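You operate a simulated robot arm through the tools that you are given. There is no shell and no other tool. Be economical: measure what you need, move in short steps, check, and stop when the job is done.

Carry out the task below with a simulated robot arm. There is one attempt and no reset: what you move stays moved.

TASK
Put the blue-banded clay ring on the cream tile. Then put one of the black type blocks from the press side of the wooden-topped bench on top of the white-striped fired brick.

It is judged by the outcome, as a careful person would: the job done as asked, and still so three seconds after it is handed in. It fails if anything else is knocked over, pushed out of place, dropped, spilled or broken.

THE ROBOT
A 7-joint arm with a two-finger parallel gripper, fixed in place. Base frame: the origin is at the foot of the arm, x ahead of it, y to its left, z up; the work surface is at about z = 0.8. Lengths are in m, angles in degrees, forces in N, time in s.
With the tool pointing down near the work surface it reaches from about 0.24 to 0.68 m from the base axis. Its first joint turns from -66.0 to 66.0 degrees. Payload 2.4 kg.
Tool frame: the origin (TCP) lies between the finger pads and is the grasp point; the fingertips stand 0.03 m ahead of it; z points along the fingers, y is the line along which they close. The gripper opens to 0.094 m. The fingers are 0.028 m wide and 0.01 m thick; the gripper's body (0.05 by 0.096 m) begins 0.055 m behind the TCP.
Orientation is that of the tool frame in the base frame, as [roll, pitch, yaw] about the fixed x, y, z axes, in that order (R = Rz(yaw) Ry(pitch) Rx(roll)). With the fingers straight down and closing along the base's y, the tool's x points along the base's -x, its y along +y and its z along -z.

THE INTERFACE
- The arm moves only by the tool play_rows. Its argument "moves" is a list of rows, each a list of 3 entries, a list of its own where there are three numbers: the finger opening in m, from 0 to 0.094, then the shift along the tool's x, y, z in units of 30 mm (1.0 is 30 mm), then the turn, a rotation vector about the tool's x, y, z in units of 8 degrees (1.0 is 8 degrees). In form: [[fingers, [x, y, z], [wx, wy, wz]], ...]. A call has 1 to 20 rows; each row shifts and turns the commanded pose from where the row before left it, along the tool's axes as they then stand. A call with a number of a shift or a turn outside -1 to 1 is refused whole. A row lasts 0.2 s, in which the tool goes at most 0.05 m and 8.6 degrees; a call with a longer step from one row to the next is refused whole, and so is a gripper value outside its range. A pose out of reach is approached as far as the arm can. The call stops where the force on the tool passes 40 N (or 10 N more than at its start, if that is more) or the arm is blocked; 0.2 s more then pass. The fingers move at their own pace (about 0.153 m/s each) and stop on an object; they squeeze with about 23 N. The grip force told is the motor's: it shows also when the fingers shut on nothing. Time passes only in rows, and 0.2 s behind the last, so rows that do not move let the fingers close. It gives the time, the measured TCP pose, the force on the tool (base axes), the opening and the grip force at its end, in the units of the frame above (readings bear some noise).
- Cameras (640 x 400 px; columns grow to the right, rows downward): "scene" is fixed at [0.0489, 0.4778, 1.4421]; the picture's right is [-0.74, -0.67, 0.00], its down [-0.45, 0.51, -0.73] and it looks along [0.49, -0.55, -0.68] (base axes); focal length 332 px, centre (320, 200). "wrist" rides on the gripper at [-0.037, 0, -0.058] in the tool frame; the picture's right is [0.00, -1.00, 0.00], its down [0.97, 0.00, -0.24] and it looks along [0.24, 0.00, 0.97] (tool axes); focal length 218 px, centre (320, 200).
- capture(camera): a new picture of that camera. No time passes.
- pixel_to_xyz(camera, pixels): for up to 12 pixels [column, row] of the newest picture of that camera ("zoom" is the newest enlarged one), the place [x, y, z] in the base frame of the surface seen there, good to about 0.003 m, but the place of the scene camera against the robot may be out by one fixed shift of up to 0.018 m in any direction. No time passes.
- inspect(camera, box): a new picture of the part [left, top, right, bottom] of that camera's present view, enlarged. No time passes.
- sign_off(): hands the job in; it is judged then, once.

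Work in short steps. Measure before you move; look again where a grasp or a placing could have gone wrong, and mend it. You have 80 turns and 34 pictures in all, the two below and enlarged ones among them. Open the gripper and draw the arm clear of the work before you hand the job in, unless the task says otherwise; then end with one line.

The tools are called after "Call:" as a command line: name --argument value ..., lists and objects as JSON in quotes. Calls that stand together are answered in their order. play_rows: Moves the arm, as the interface text tells. Its arguments: {"type":"object","properties":{"moves":{"type":"array","items":{"type":"array"}}},"required":["moves"]} The other tools are called the same way: capture (camera) takes a picture; pixel_to_xyz (camera, pixels) gives the place of the surface under pixels of a picture; inspect (camera, box) takes an enlarged picture of a part of a camera's view; sign_off () hands the job in.

At the start:

```text
clock: 0.0
ee_pos: [0.4539, 0.0767, 1.1494]
orientation: [-179.9, 0.0, 180.0]
wrist_force: [0.2, 0.9, -0.1]
opening: 0.0941
grip_force: 0.0
```

scene: 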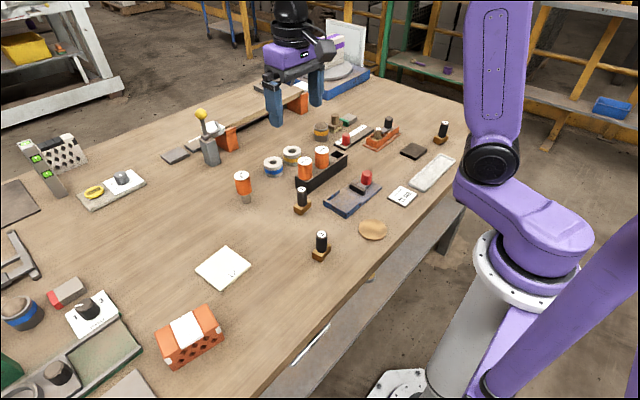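
wrist: 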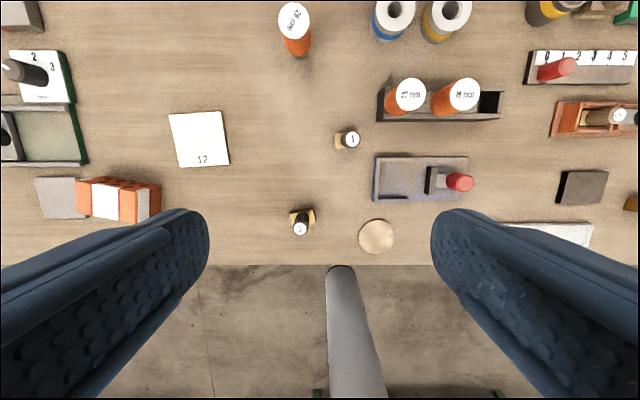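

I'll enlarge the scene picture to identify the ring near (273,166), the tile near (222,268), the striped brick near (190,335), and the black pieces.

Call:
inspect --camera "scene" --box '[220, 100, 480, 270]'

Call:
inspect --camera "scene" --box '[0, 230, 260, 400]'

Call:
inspect --camera "scene" --box '[0, 20, 380, 250]'

```text
2.35 times, centred on (350, 185) of scene
```

zoom: 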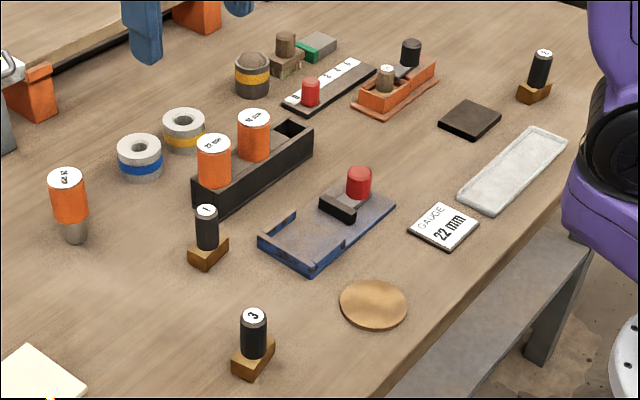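

```text
2.35 times, centred on (130, 315) of scene
```

zoom: 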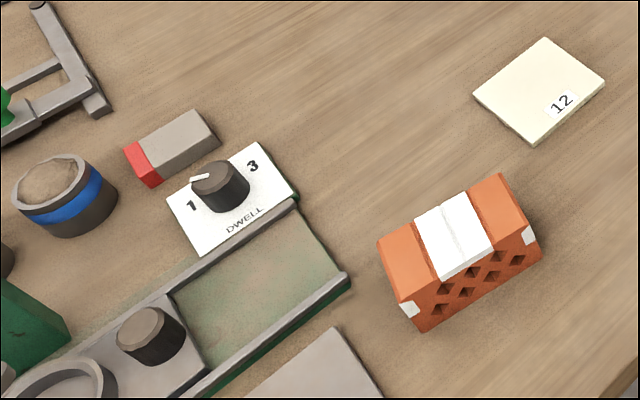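

```text
1.68 times, centred on (190, 135) of scene
```

zoom: 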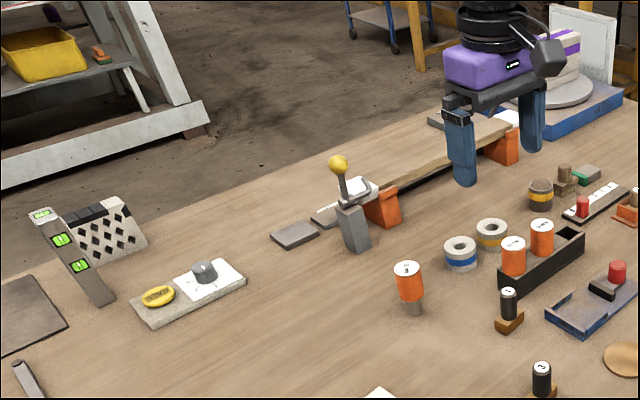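

The black pieces differ: numbered pegs, and something black at (45,143). I'll enlarge that area and the plank-topped bench near (260,110).

Call:
inspect --camera "scene" --box '[0, 120, 160, 220]'

Call:
inspect --camera "scene" --box '[150, 60, 390, 210]'

```text
4.00 times, centred on (80, 170) of scene
```

zoom: 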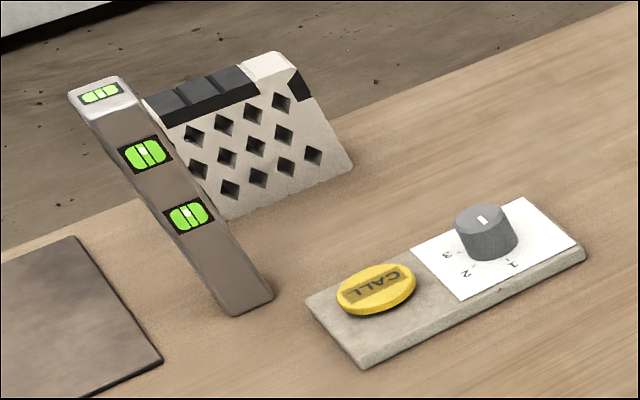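

```text
2.67 times, centred on (270, 135) of scene
```

zoom: 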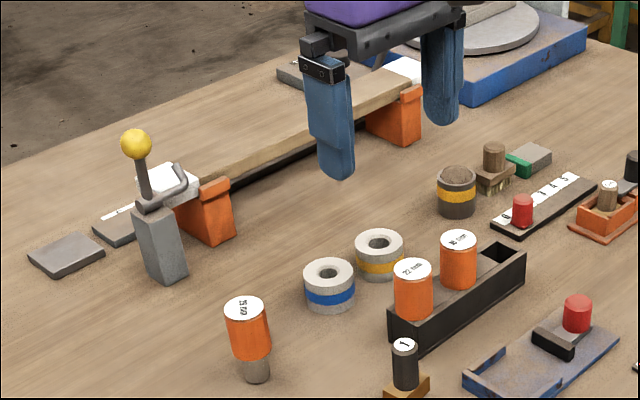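

The region behind the plank bench is partly hidden by the gripper. I'll tilt the wrist forward to look over the far part of the table.

Call:
play_rows --moves '[[0.094, [0, 0, 0], [0, -1, 0]], [0.094, [0, 0, 0], [0, -1, 0]], [0.094, [0, 0, 0], [0, -1, 0]], [0.094, [0, 0, 0], [0, -1, 0]], [0.094, [0, 0, 0], [0, -1, 0]], [0.094, [0, 0, 0], [0, -1, 0]]]'

Call:
capture --camera "wrist"

Call:
capture --camera "scene"

```text
clock: 1.4
ee_pos: [0.4534, 0.078, 1.1479]
orientation: [179.9, 48.0, -179.9]
wrist_force: [-0.2, 0.5, -0.4]
opening: 0.0937
grip_force: 0.0
```

```text
26 pictures are left
```

wrist: 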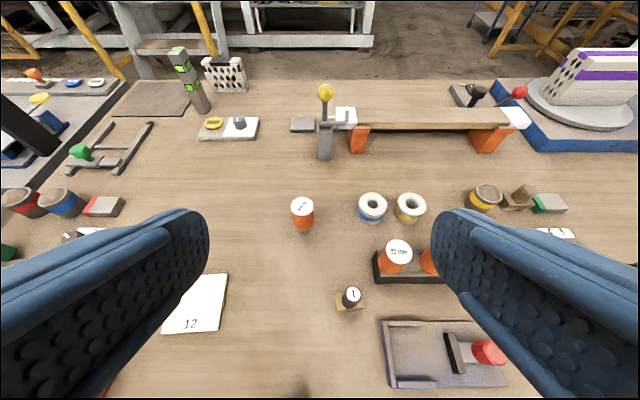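

```text
25 pictures are left
```

scene: 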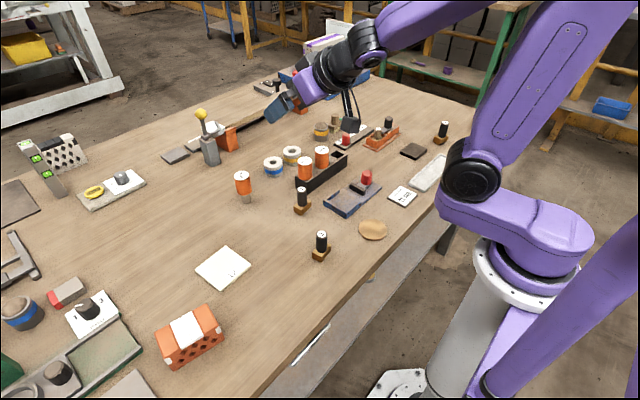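

Pegs "1" and "3" are visible, and a third at (441,130) is on the other end of the table. I'll pan the wrist left to look for the press and any other black blocks.

Call:
play_rows --moves '[[0.094, [0, 0, 0], [-0.743, 0, -0.669]], [0.094, [0, 0, 0], [-0.743, 0, -0.669]], [0.094, [0, 0, 0], [-0.743, 0, -0.669]], [0.094, [0, 0, 0], [-0.743, 0, -0.669]], [0.094, [0, 0, 0], [-0.743, 0, -0.669]]]'

Call:
capture --camera "wrist"

Call:
play_rows --moves '[[0.094, [0, 0, 0], [0.743, 0, 0.669]], [0.094, [0, 0, 0], [0.743, 0, 0.669]], [0.094, [0, 0, 0], [0.743, 0, 0.669]], [0.094, [0, 0, 0], [0.743, 0, 0.669]], [0.094, [0, 0, 0], [0.743, 0, 0.669]], [0.094, [0, 0, 0], [0.743, 0, 0.669]], [0.094, [0, 0, 0], [0.743, 0, 0.669]], [0.094, [0, 0, 0], [0.743, 0, 0.669]], [0.094, [0, 0, 0], [0.743, 0, 0.669]], [0.094, [0, 0, 0], [0.743, 0, 0.669]]]'

Call:
capture --camera "wrist"

```text
clock: 2.6
ee_pos: [0.452, 0.0773, 1.1488]
orientation: [-180.0, 47.3, -143.9]
wrist_force: [-0.2, 0.4, -0.8]
opening: 0.0941
grip_force: 0.2
out of reach, approached as far as the arm can: row 4
```

```text
24 pictures are left
```

wrist: 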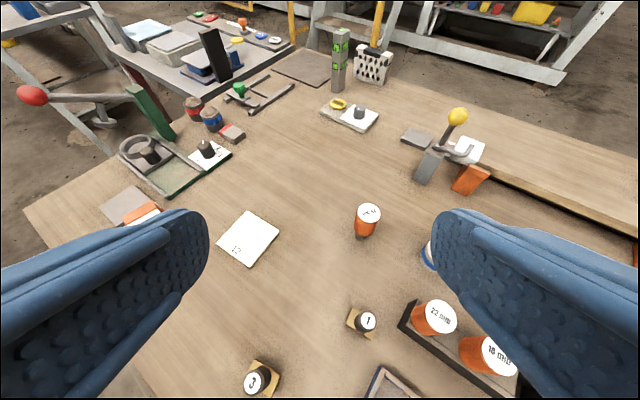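

```text
clock: 4.8
ee_pos: [0.4533, 0.078, 1.15]
orientation: [-179.1, 48.0, 136.7]
wrist_force: [-0.6, 0.1, -0.2]
opening: 0.094
grip_force: 0.0
```

```text
23 pictures are left
```

wrist: 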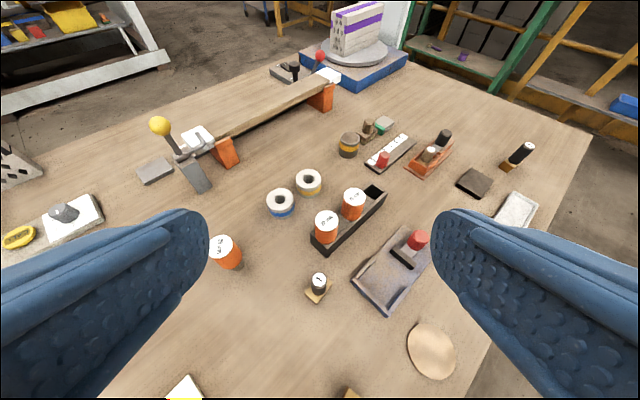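

A lever press (red ball) stands at the left end, so the press side is +y; pegs "1" and "3" are the ones toward it. I'll measure the positions in the last scene view.

Call:
pixel_to_xyz --camera "scene" --pixels '[[321, 234], [302, 190], [443, 125], [273, 160], [222, 268], [187, 328], [273, 168], [319, 256], [388, 120], [210, 158], [245, 250], [202, 275]]'

Call:
inspect --camera "scene" --box '[280, 180, 360, 270]'

Call:
inspect --camera "scene" --box '[330, 100, 470, 220]'

```text
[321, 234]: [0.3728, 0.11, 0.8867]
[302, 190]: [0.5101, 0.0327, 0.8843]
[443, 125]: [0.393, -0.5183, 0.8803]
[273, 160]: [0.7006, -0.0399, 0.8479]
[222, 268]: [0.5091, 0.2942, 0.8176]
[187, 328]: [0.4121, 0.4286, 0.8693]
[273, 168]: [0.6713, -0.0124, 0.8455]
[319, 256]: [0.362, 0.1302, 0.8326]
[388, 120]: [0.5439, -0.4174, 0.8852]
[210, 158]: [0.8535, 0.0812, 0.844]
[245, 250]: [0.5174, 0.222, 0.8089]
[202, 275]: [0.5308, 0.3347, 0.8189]
```

```text
4.44 times, centred on (320, 225) of scene
```

zoom: 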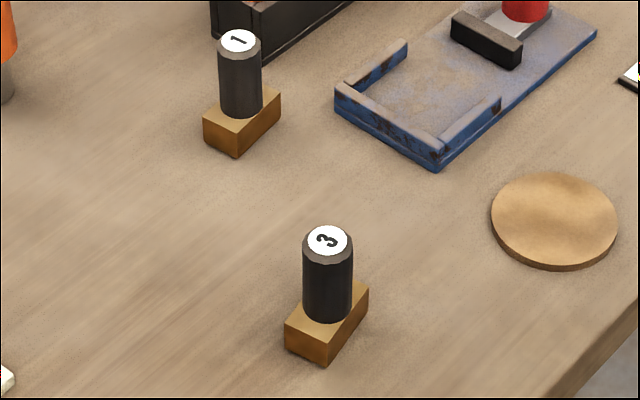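

```text
3.33 times, centred on (400, 160) of scene
```

zoom: 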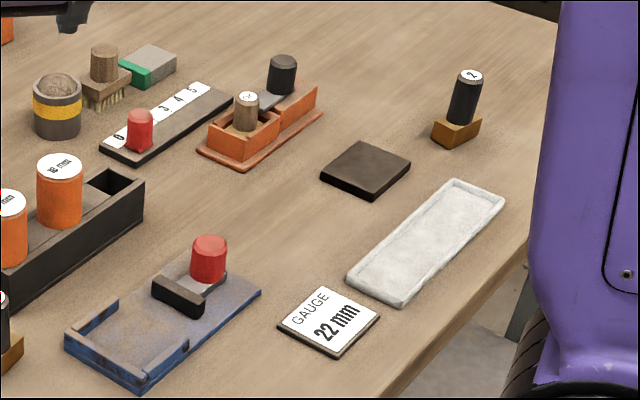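

Pegs "1" and "3" lie on the press side, "2" on the turntable side. I'll level the tool and move to a spot above and short of the blue ring to measure it with the wrist camera.

Call:
play_rows --moves '[[0.094, [0, 0, 0], [-0.67, 0, -0.604]], [0.094, [0, 0, 0], [-0.67, 0, -0.604]], [0.094, [0, 0, 0], [-0.67, 0, -0.604]], [0.094, [0, 0, 0], [-0.67, 0, -0.604]], [0.094, [0, 0, 0], [-0.67, 0, -0.604]], [0.094, [0, 0, 0], [-0.67, 0, -0.604]], [0.094, [0, 0, 0], [0, 1, 0]], [0.094, [0, 0, 0], [0, 1, 0]], [0.094, [0, 0, 0], [0, 1, 0]], [0.094, [0, 0, 0], [0, 1, 0]], [0.094, [0, 0, 0], [0, 1, 0]], [0.094, [0, 0, 0], [0, 1, 0]]]'

Call:
play_rows --moves '[[0.094, [-0.93, -0.545, 0.7], [0, 0, 0]], [0.094, [-0.93, -0.545, 0.7], [0, 0, 0]], [0.094, [-0.93, -0.545, 0.7], [0, 0, 0]], [0.094, [-0.93, -0.545, 0.7], [0, 0, 0]], [0.094, [-0.93, -0.545, 0.7], [0, 0, 0]], [0.094, [-0.93, -0.545, 0.7], [0, 0, 0]]]'

Call:
capture --camera "wrist"

```text
clock: 7.4
ee_pos: [0.4521, 0.0782, 1.148]
orientation: [-179.6, -0.6, 179.5]
wrist_force: [0.2, -0.2, 0.6]
opening: 0.0939
grip_force: 0.1
```

```text
clock: 8.8
ee_pos: [0.6186, -0.0245, 1.0221]
orientation: [-179.5, -0.5, 179.5]
wrist_force: [0.5, 0.5, 0.5]
opening: 0.0942
grip_force: 0.0
```

```text
20 pictures are left
```

wrist: 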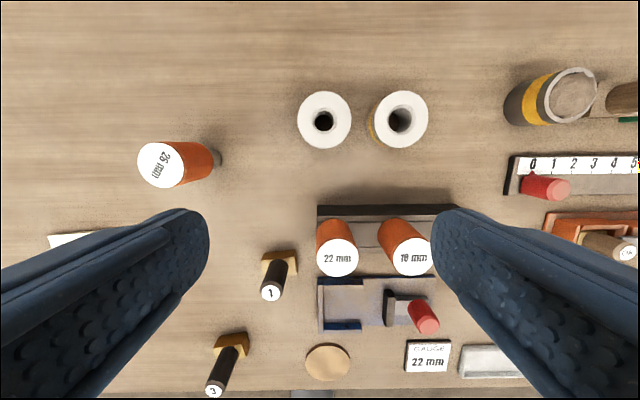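

Blue ring's top is centred near (324,119), the yellow's near (399,118). I'll measure their rims and the table.

Call:
pixel_to_xyz --camera "wrist" --pixels '[[302, 119], [347, 119], [324, 96], [324, 143], [377, 119], [425, 118], [324, 119], [250, 60], [285, 258], [233, 337], [236, 352], [336, 210]]'

```text
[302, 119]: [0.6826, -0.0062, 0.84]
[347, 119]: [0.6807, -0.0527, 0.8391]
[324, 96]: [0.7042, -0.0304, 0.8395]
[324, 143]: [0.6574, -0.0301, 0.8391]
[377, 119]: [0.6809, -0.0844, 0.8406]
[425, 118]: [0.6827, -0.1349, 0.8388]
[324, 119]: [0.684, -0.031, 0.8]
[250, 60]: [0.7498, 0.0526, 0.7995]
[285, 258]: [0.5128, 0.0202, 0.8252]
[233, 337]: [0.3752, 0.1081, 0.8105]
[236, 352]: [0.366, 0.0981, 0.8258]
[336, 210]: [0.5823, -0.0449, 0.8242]
```

Blue ring centre is about (0.681, -0.030), top z 0.84, diameter ~0.053; gap to the yellow ring is ~0.027 m. I'll use a 0.070 opening and descend first to z 0.90.

Call:
play_rows --moves '[[0.07, [-0.416, -0.037, 0.81], [0, 0, 0]], [0.07, [-0.416, -0.037, 0.81], [0, 0, 0]], [0.07, [-0.416, -0.037, 0.81], [0, 0, 0]], [0.07, [-0.416, -0.037, 0.81], [0, 0, 0]], [0.07, [-0.416, -0.037, 0.81], [0, 0, 0]]]'

Call:
capture --camera "wrist"

```text
clock: 10.0
ee_pos: [0.6809, -0.0303, 0.9016]
orientation: [-179.5, -0.5, 179.5]
wrist_force: [0.5, -0.1, -0.1]
opening: 0.07
grip_force: 0.1
```

```text
19 pictures are left
```

wrist: 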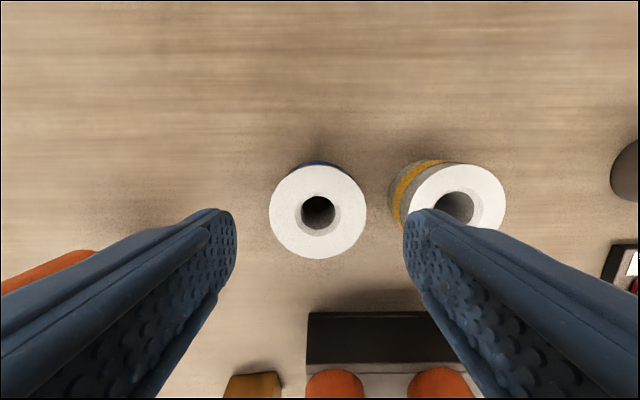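

Ring is centred at (318,212). I'll verify the yellow ring's left edge before descending.

Call:
pixel_to_xyz --camera "wrist" --pixels '[[362, 212], [273, 212], [412, 190], [503, 200], [460, 166], [391, 190], [318, 256], [318, 170]]'

```text
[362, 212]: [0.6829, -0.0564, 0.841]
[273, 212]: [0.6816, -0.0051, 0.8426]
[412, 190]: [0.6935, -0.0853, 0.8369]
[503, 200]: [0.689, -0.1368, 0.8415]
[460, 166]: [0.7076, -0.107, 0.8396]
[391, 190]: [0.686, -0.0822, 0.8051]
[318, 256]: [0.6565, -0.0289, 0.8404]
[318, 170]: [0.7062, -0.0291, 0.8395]
```

Gap is y −0.058 to −0.082; opening 0.067 centres the finger in it. Descend to z ≈ 0.835.

Call:
play_rows --moves '[[0.067, [0, -0.02, 0.5], [0, 0, 0]], [0.067, [0, 0, 0.6], [0, 0, 0]], [0.067, [0, 0, 0.6], [0, 0, 0]], [0.067, [0, 0, 0.5], [0, 0, 0]]]'

Call:
play_rows --moves '[[0.04, [0, 0, 0], [0, 0, 0]], [0.04, [0, 0, 0], [0, 0, 0]], [0.04, [0, 0, 0], [0, 0, 0]]]'

```text
clock: 11.0
ee_pos: [0.6812, -0.0319, 0.8336]
orientation: [-179.6, -0.6, 179.5]
wrist_force: [-0.2, -0.3, 0.4]
opening: 0.0672
grip_force: 0.0
```

```text
clock: 11.8
ee_pos: [0.6809, -0.0325, 0.8338]
orientation: [-179.5, -0.5, 179.6]
wrist_force: [0.2, -0.2, 1.1]
opening: 0.0578
grip_force: 22.5
```

Grip at 0.0578 with 22.5 N. Lift straight up to z ≈ 0.98, then travel toward the tile.

Call:
play_rows --moves '[[0.04, [0, 0, -0.5], [0, 0, 0]], [0.04, [0, 0, -0.9], [0, 0, 0]], [0.04, [0, 0, -0.9], [0, 0, 0]], [0.04, [0, 0, -0.9], [0, 0, 0]], [0.04, [0, 0, -0.9], [0, 0, 0]], [0.04, [0, 0, -0.9], [0, 0, 0]]]'

Call:
play_rows --moves '[[0.04, [0.745, 0.93, 0], [0, 0, 0]], [0.04, [0.745, 0.93, 0], [0, 0, 0]], [0.04, [0.745, 0.93, 0], [0, 0, 0]], [0.04, [0.745, 0.93, 0], [0, 0, 0]], [0.04, [0.745, 0.93, 0], [0, 0, 0]], [0.04, [0.745, 0.93, 0], [0, 0, 0]], [0.04, [0.745, 0.93, 0], [0, 0, 0]], [0.04, [0.745, 0.93, 0], [0, 0, 0]], [0.04, [0.745, 0.93, 0], [0, 0, 0]]]'

Call:
capture --camera "wrist"

```text
clock: 13.2
ee_pos: [0.6816, -0.0306, 0.9832]
orientation: [-179.6, -0.4, 179.5]
wrist_force: [0.1, 0.1, -1.3]
opening: 0.0579
grip_force: 23.2
```

```text
clock: 15.2
ee_pos: [0.4834, 0.2217, 0.986]
orientation: [-179.5, -0.5, 179.5]
wrist_force: [-0.2, 0.1, -1.3]
opening: 0.0576
grip_force: 23.0
```

```text
18 pictures are left
```

wrist: 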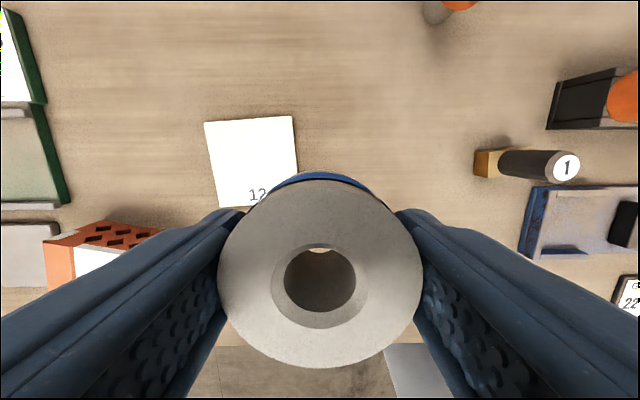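

Tile corners: about (205,122), (292,116), hidden lower part near (219,207) and (298,172). Measuring.

Call:
pixel_to_xyz --camera "wrist" --pixels '[[207, 125], [290, 118], [219, 203], [296, 165], [250, 150], [180, 150], [60, 262], [100, 255], [90, 235], [495, 163], [565, 166]]'

```text
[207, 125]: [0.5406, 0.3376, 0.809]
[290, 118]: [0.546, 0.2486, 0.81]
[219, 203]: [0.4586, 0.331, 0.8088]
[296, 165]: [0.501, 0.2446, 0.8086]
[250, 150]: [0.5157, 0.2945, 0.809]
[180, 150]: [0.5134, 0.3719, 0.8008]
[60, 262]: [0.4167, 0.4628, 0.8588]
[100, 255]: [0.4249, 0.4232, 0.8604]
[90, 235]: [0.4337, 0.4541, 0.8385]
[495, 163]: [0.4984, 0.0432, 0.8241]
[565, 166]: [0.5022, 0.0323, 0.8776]
```

Tile centre ≈ (0.502, 0.290), top z 0.809, so I release at TCP z ≈ 0.844. Moving above it first.

Call:
play_rows --moves '[[0.04, [-0.31, 0.9, 0.2], [0, 0, 0]], [0.04, [-0.31, 0.9, 0.6], [0, 0, 0]], [0.04, [0, 0.47, 0.9], [0, 0, 0]], [0.04, [0, 0, 0.9], [0, 0, 0]], [0.04, [0, 0, 0.9], [0, 0, 0]]]'

Call:
capture --camera "wrist"

```text
clock: 16.4
ee_pos: [0.5014, 0.2894, 0.8767]
orientation: [-179.7, -0.4, 179.5]
wrist_force: [0.0, 1.0, -0.1]
opening: 0.058
grip_force: 23.3
```

```text
17 pictures are left
```

wrist: 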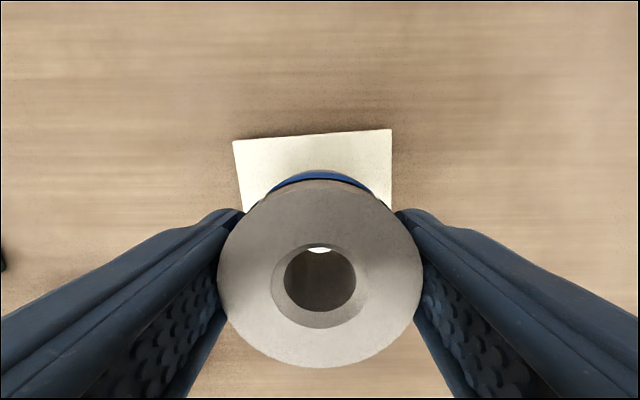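

Centred over the tile. Lower 32 mm in small steps.

Call:
play_rows --moves '[[0.04, [0, 0, 0.5], [0, 0, 0]], [0.04, [0, 0, 0.35], [0, 0, 0]], [0.04, [0, 0, 0.22], [0, 0, 0]], [0.04, [0, 0, 0], [0, 0, 0]]]'

```text
clock: 17.4
ee_pos: [0.5, 0.2898, 0.8474]
orientation: [-179.5, -0.4, 179.5]
wrist_force: [-0.6, 0.0, -2.0]
opening: 0.0581
grip_force: 23.3
```

Reading is z 0.847 with little contact force; nudge down a little more.

Call:
play_rows --moves '[[0.04, [0, 0, 0.1], [0, 0, 0]], [0.04, [0, 0, 0], [0, 0, 0]]]'

```text
clock: 18.0
ee_pos: [0.5003, 0.2898, 0.8427]
orientation: [-179.5, -0.5, 179.5]
wrist_force: [-1.6, -0.5, 0.4]
opening: 0.0579
grip_force: 23.1
```

Now at 0.843, at the tile. Release and retreat upward.

Call:
play_rows --moves '[[0.068, [0, 0, 0], [0, 0, 0]], [0.085, [0, 0, 0], [0, 0, 0]], [0.085, [0, 0, 0], [0, 0, 0]], [0.085, [0, 0, -0.6], [0, 0, 0]], [0.085, [0, 0, -1], [0, 0, 0]], [0.085, [0, 0, -1], [0, 0, 0]], [0.085, [0, 0, -1], [0, 0, 0]], [0.085, [0, 0, -1], [0, 0, 0]], [0.085, [0, 0, -1], [0, 0, 0]]]'

Call:
capture --camera "wrist"

```text
clock: 20.0
ee_pos: [0.5027, 0.2883, 1.0101]
orientation: [-179.4, -0.5, 179.6]
wrist_force: [0.0, 0.6, 0.2]
opening: 0.0853
grip_force: 0.0
```

```text
16 pictures are left
```

wrist: 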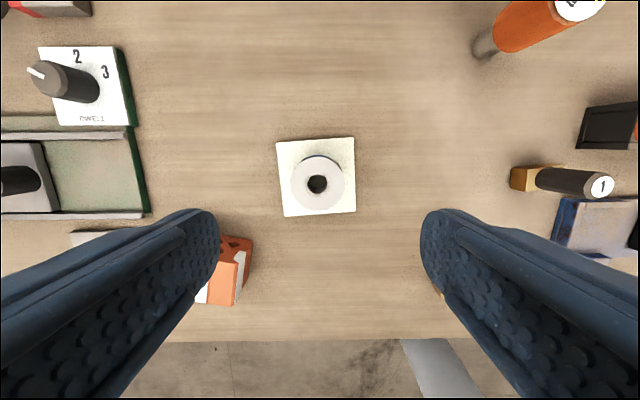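

The ring sits on the tile at (318,184). Now move to view peg "3".

Call:
play_rows --moves '[[0.085, [0.9, -0.93, 0], [0, 0, 0]], [0.085, [0.9, -0.93, 0], [0, 0, 0]], [0.085, [0.9, -0.93, 0], [0, 0, 0]], [0.085, [0.9, -0.93, 0], [0, 0, 0]], [0.085, [0.9, -0.93, 0], [0, 0, 0]], [0.085, [0.9, -0.93, 0], [0, 0, 0]]]'

Call:
capture --camera "wrist"

```text
clock: 21.4
ee_pos: [0.3369, 0.1234, 1.012]
orientation: [-179.6, -0.5, 179.5]
wrist_force: [-0.4, 0.2, 1.7]
opening: 0.0848
grip_force: 0.1
```

```text
15 pictures are left
```

wrist: 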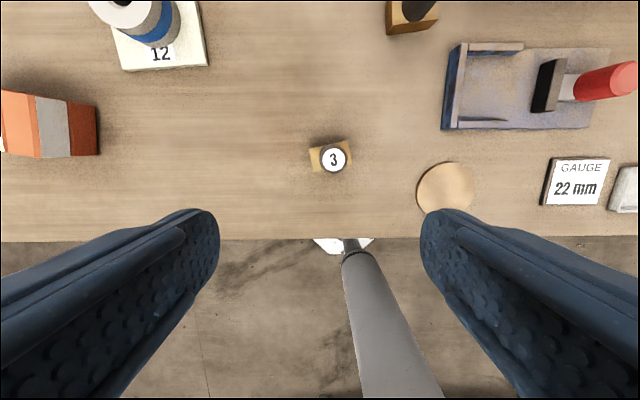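

Peg "3" is at (335,158). I'll enlarge to get the base's outline.

Call:
inspect --camera "wrist" --box '[280, 130, 380, 190]'

```text
6.40 times, centred on (330, 160) of wrist
```

zoom: 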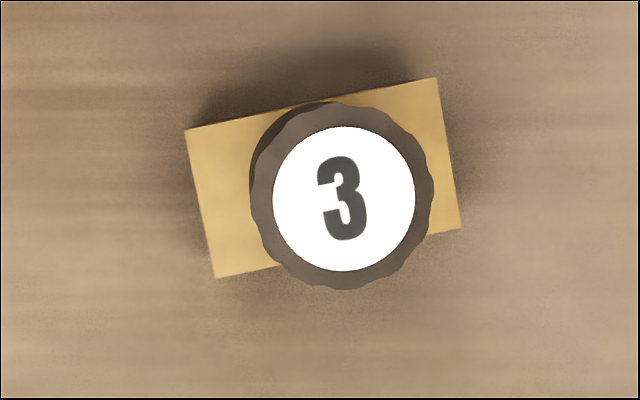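

Call:
pixel_to_xyz --camera "zoom" --pixels '[[190, 133], [433, 83], [455, 225], [220, 273], [340, 200], [340, 110], [340, 284], [254, 200], [430, 200], [600, 330]]'

```text
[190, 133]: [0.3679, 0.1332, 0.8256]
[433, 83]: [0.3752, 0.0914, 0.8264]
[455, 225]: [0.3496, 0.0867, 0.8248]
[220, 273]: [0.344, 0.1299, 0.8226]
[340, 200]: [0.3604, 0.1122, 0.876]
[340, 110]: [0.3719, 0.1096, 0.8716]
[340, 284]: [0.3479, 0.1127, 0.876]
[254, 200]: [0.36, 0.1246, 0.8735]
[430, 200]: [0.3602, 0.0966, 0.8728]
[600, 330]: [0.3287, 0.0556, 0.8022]
```

Handle centre ≈ (0.360, 0.110), diameter ~25 mm, top z 0.876, base top 0.825. I'll grip the handle at TCP z ≈ 0.862; first to z 0.92.

Call:
play_rows --moves '[[0.07, [-0.4, -0.22, 0.3], [0, 0, 0]], [0.07, [-0.38, -0.21, 0.9], [0, 0, 0]], [0.07, [0, 0, 0.9], [0, 0, 0]], [0.07, [0, 0, 0.9], [0, 0, 0]]]'

Call:
capture --camera "wrist"

```text
clock: 22.4
ee_pos: [0.3608, 0.1101, 0.9226]
orientation: [-179.6, -0.5, 179.6]
wrist_force: [-0.3, -0.1, 0.5]
opening: 0.0701
grip_force: 0.0
```

```text
13 pictures are left
```

wrist: 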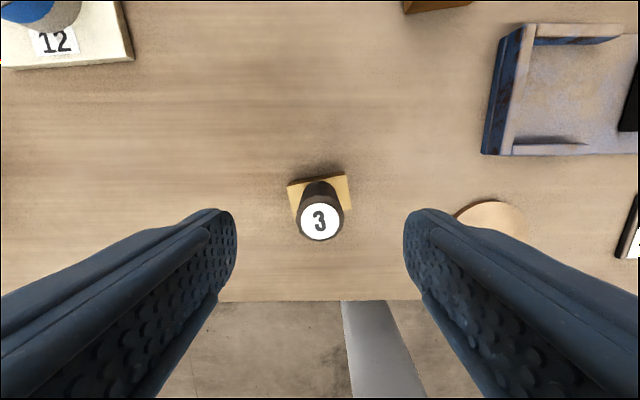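

Handle centred between the fingers. Descend and close.

Call:
play_rows --moves '[[0.07, [0, 0, 0.7], [0, 0, 0]], [0.07, [0, 0, 0.7], [0, 0, 0]], [0.07, [0, 0, 0.6], [0, 0, 0]], [0.07, [0, 0, 0], [0, 0, 0]], [0.01, [0, 0, 0], [0, 0, 0]], [0.01, [0, 0, 0], [0, 0, 0]], [0.01, [0, 0, 0], [0, 0, 0]]]'

```text
clock: 24.0
ee_pos: [0.3598, 0.1103, 0.8636]
orientation: [-179.6, -0.5, 179.4]
wrist_force: [0.6, -0.2, -0.9]
opening: 0.0252
grip_force: 23.4
```

Grip 0.0252 with 23 N. Lift straight up, then move to view the brick.

Call:
play_rows --moves '[[0.01, [0, 0, -0.4], [0, 0, 0]], [0.01, [0, 0, -1], [0, 0, 0]], [0.01, [0, 0, -1], [0, 0, 0]], [0.01, [0, 0, -1], [0, 0, 0]], [0.01, [0, 0, -1], [0, 0, 0]], [0.01, [0, 0, -1], [0, 0, 0]]]'

Call:
play_rows --moves '[[0.01, [0.07, 0.97, 0], [0, 0, 0]], [0.01, [0.07, 0.97, 0], [0, 0, 0]], [0.01, [0.07, 0.97, 0], [0, 0, 0]], [0.01, [0.07, 0.97, 0], [0, 0, 0]], [0.01, [0.07, 0.97, 0], [0, 0, 0]], [0.01, [0.07, 0.97, 0], [0, 0, 0]], [0.01, [0.07, 0.97, 0], [0, 0, 0]], [0.01, [0.07, 0.97, 0], [0, 0, 0]], [0.01, [0.07, 0.97, 0], [0, 0, 0]], [0.01, [0.07, 0.97, 0], [0, 0, 0]]]'

Call:
capture --camera "wrist"

```text
clock: 25.4
ee_pos: [0.3617, 0.1119, 1.0251]
orientation: [-179.4, -0.5, 179.4]
wrist_force: [0.9, -0.5, -1.1]
opening: 0.0251
grip_force: 23.1
```

```text
clock: 27.6
ee_pos: [0.3405, 0.4049, 1.0252]
orientation: [-179.6, -0.5, 179.6]
wrist_force: [0.1, -0.2, -1.9]
opening: 0.0253
grip_force: 22.5
```

```text
12 pictures are left
```

wrist: 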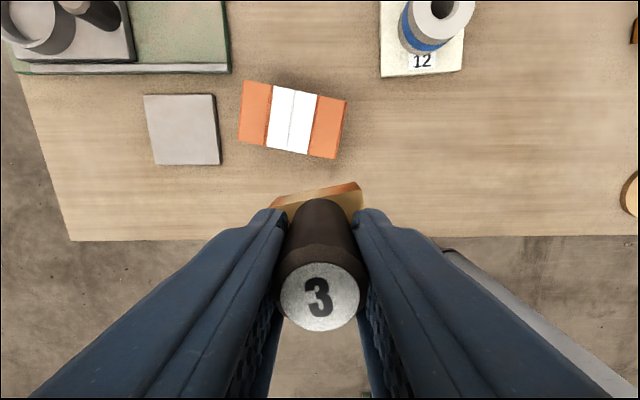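

Brick top spans roughly (243,81)–(347,158). I'll enlarge it and measure.

Call:
inspect --camera "wrist" --box '[230, 70, 358, 166]'

```text
4.17 times, centred on (294, 118) of wrist
```

zoom: 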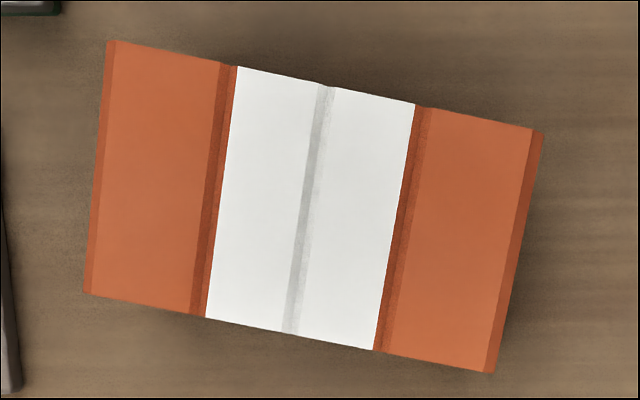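

Call:
pixel_to_xyz --camera "zoom" --pixels '[[118, 48], [530, 135], [485, 365], [92, 288], [265, 190], [360, 215], [307, 205], [160, 170], [460, 240], [222, 185], [400, 220]]'

```text
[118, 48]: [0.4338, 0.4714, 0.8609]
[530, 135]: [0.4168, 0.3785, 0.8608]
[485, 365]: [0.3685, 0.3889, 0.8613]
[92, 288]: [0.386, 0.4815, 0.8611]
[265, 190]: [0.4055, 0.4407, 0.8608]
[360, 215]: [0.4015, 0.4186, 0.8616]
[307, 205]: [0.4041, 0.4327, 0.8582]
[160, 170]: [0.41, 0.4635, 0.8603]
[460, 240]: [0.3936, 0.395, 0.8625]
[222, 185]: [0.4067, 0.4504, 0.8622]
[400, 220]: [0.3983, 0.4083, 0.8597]
```

Brick top centre ≈ (0.401, 0.430), z 0.861, long axis turned ~21° relative to the held base. Move over it, turn +21° about tool z, and lower to TCP z ≈ 0.945.

Call:
play_rows --moves '[[0.01, [-0.68, 0.28, 0], [0, 0, 0]], [0.01, [-0.68, 0.28, 0], [0, 0, 0]], [0.01, [-0.67, 0.28, 0], [0, 0, 0]], [0.01, [0, 0, 0], [0, 0, 0.88]], [0.01, [0, 0, 0], [0, 0, 0.88]], [0.01, [0, 0, 0], [0, 0, 0.88]], [0.01, [0, 0, 0.8], [0, 0, 0]], [0.01, [0, 0, 0.8], [0, 0, 0]], [0.01, [0, 0, 0.8], [0, 0, 0]], [0.01, [0, 0, 0.2], [0, 0, 0]]]'

Call:
capture --camera "wrist"

Call:
inspect --camera "scene" --box '[130, 240, 290, 380]'

```text
clock: 29.8
ee_pos: [0.403, 0.4272, 0.9442]
orientation: [-179.3, -0.3, 158.5]
wrist_force: [-0.3, -0.4, -2.1]
opening: 0.0253
grip_force: 23.2
```

```text
10 pictures are left
```

wrist: 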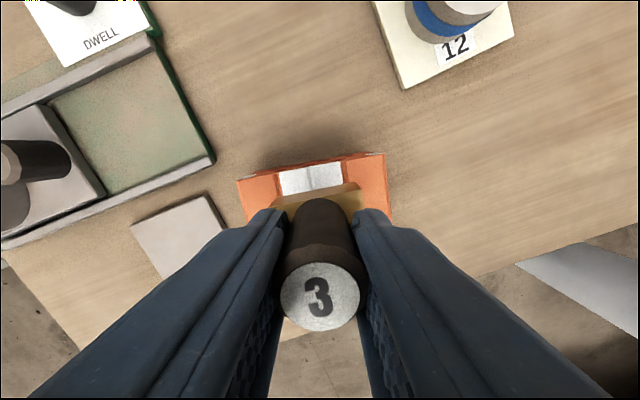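

```text
2.86 times, centred on (210, 310) of scene
```

zoom: 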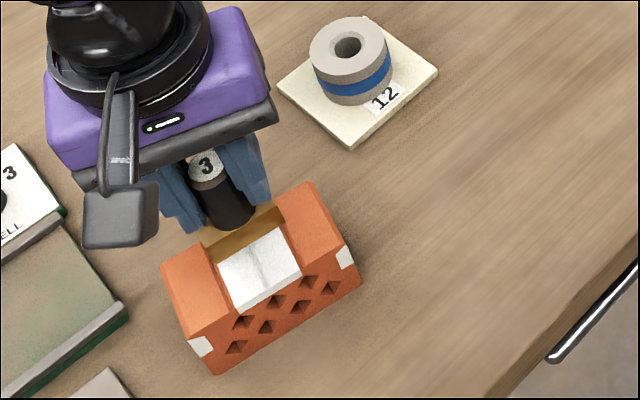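

Base aligned and centred (brick 238–386 px, base 272–362 px). Lower slowly to contact.

Call:
play_rows --moves '[[0.01, [0, 0.07, 0.3], [0, 0, 0]], [0.01, [0, 0, 0.2], [0, 0, 0]], [0.01, [0, 0, 0.1], [0, 0, 0]], [0.01, [0, 0, 0], [0, 0, 0]]]'

```text
clock: 30.8
ee_pos: [0.4044, 0.4299, 0.9259]
orientation: [-179.4, -0.3, 158.4]
wrist_force: [0.7, 0.5, -1.4]
opening: 0.0254
grip_force: 22.9
```

No clear contact yet; lower 1.5 mm more.

Call:
play_rows --moves '[[0.01, [0.07, 0, 0.05], [0, 0, 0]], [0.01, [0, 0, 0], [0, 0, 0]]]'

Call:
inspect --camera "scene" --box '[140, 270, 240, 370]'

```text
clock: 31.4
ee_pos: [0.4018, 0.43, 0.9248]
orientation: [-179.4, -0.3, 158.5]
wrist_force: [1.0, 0.7, -1.5]
opening: 0.0253
grip_force: 22.6
```

```text
4.00 times, centred on (190, 320) of scene
```

zoom: 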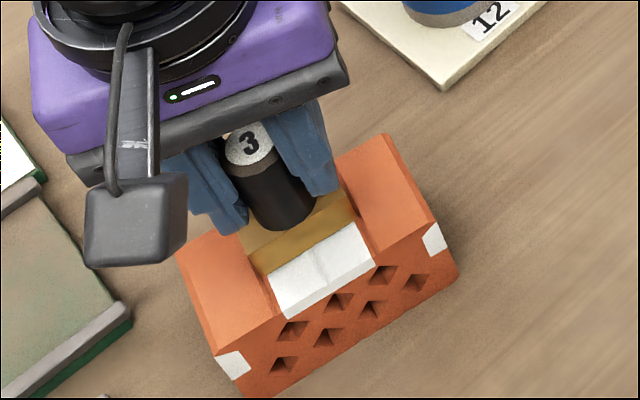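

Nearly seated; one more millimetre, watching the force.

Call:
play_rows --moves '[[0.01, [0, 0, 0.04], [0, 0, 0]], [0.01, [0, 0, 0], [0, 0, 0]]]'

```text
clock: 32.0
ee_pos: [0.4022, 0.4306, 0.923]
orientation: [-179.4, -0.3, 158.4]
wrist_force: [-0.3, 0.3, -2.3]
opening: 0.0251
grip_force: 23.1
```

Call:
play_rows --moves '[[0.01, [0, 0, 0.04], [0, 0, 0]], [0.01, [0, 0, 0], [0, 0, 0]]]'

```text
clock: 32.6
ee_pos: [0.4019, 0.43, 0.923]
orientation: [-179.5, -0.1, 158.4]
wrist_force: [-0.5, -0.9, 4.0]
opening: 0.0252
grip_force: 22.8
```

Force has gone positive (4 N): seated. Release and rise straight up.

Call:
play_rows --moves '[[0.035, [0, 0, 0], [0, 0, 0]], [0.07, [0, 0, 0], [0, 0, 0]], [0.07, [0, 0, 0], [0, 0, 0]], [0.07, [0, 0, -0.7], [0, 0, 0]], [0.07, [0, 0, -1], [0, 0, 0]], [0.07, [0, 0, -1], [0, 0, 0]], [0.07, [0, 0, -1], [0, 0, 0]], [0.07, [0, 0, -1], [0, 0, 0]], [0.07, [0, 0, -1], [0, 0, 0]]]'

Call:
play_rows --moves '[[0.07, [0, -1, -0.5], [0, 0, 0]], [0.07, [0, -1, -0.5], [0, 0, 0]], [0.07, [0, -1, -0.5], [0, 0, 0]], [0.07, [0, -1, 0], [0, 0, 0]], [0.07, [0, -1, 0], [0, 0, 0]], [0.07, [0, -1, 0], [0, 0, 0]], [0.07, [0, -1, 0], [0, 0, 0]], [0.07, [0, -1, 0], [0, 0, 0]]]'

Call:
capture --camera "scene"

Call:
inspect --camera "scene" --box '[130, 230, 270, 380]'

```text
clock: 34.6
ee_pos: [0.4034, 0.4319, 1.0956]
orientation: [-179.5, -0.3, 158.4]
wrist_force: [-0.1, -0.1, -0.8]
opening: 0.0699
grip_force: 0.0
```

```text
clock: 36.4
ee_pos: [0.315, 0.2071, 1.1428]
orientation: [-179.4, -0.2, 158.4]
wrist_force: [0.2, 0.6, -0.5]
opening: 0.0698
grip_force: 0.0
```

```text
7 pictures are left
```

scene: 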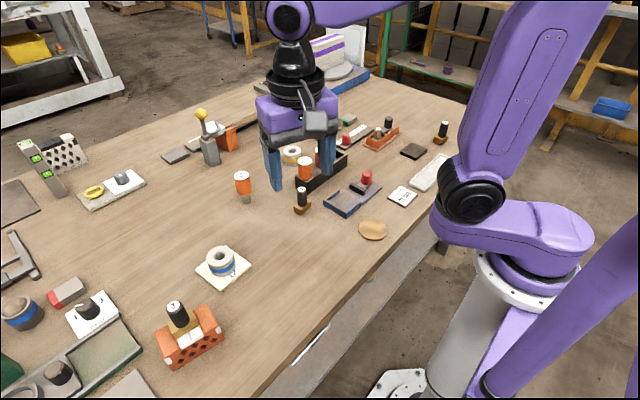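

```text
2.67 times, centred on (200, 305) of scene
```

zoom: 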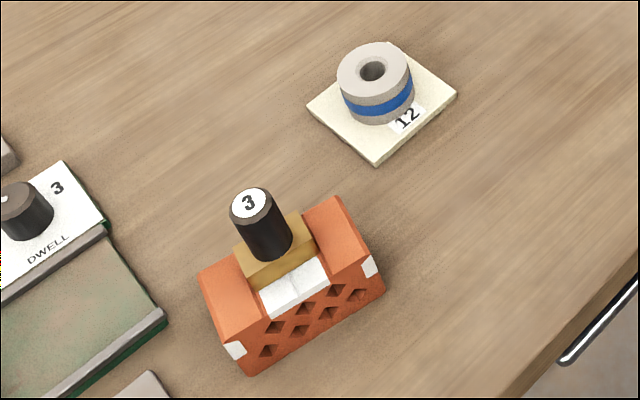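

Both placements stand stable and the arm is clear, so I'm handing it in.

Call:
sign_off

```text
The job is handed in.
```

The blue-banded ring is on the cream tile, and black type block "3", which I took as being on the press side, stands on the white-striped brick; in the last picture nothing else looked disturbed.
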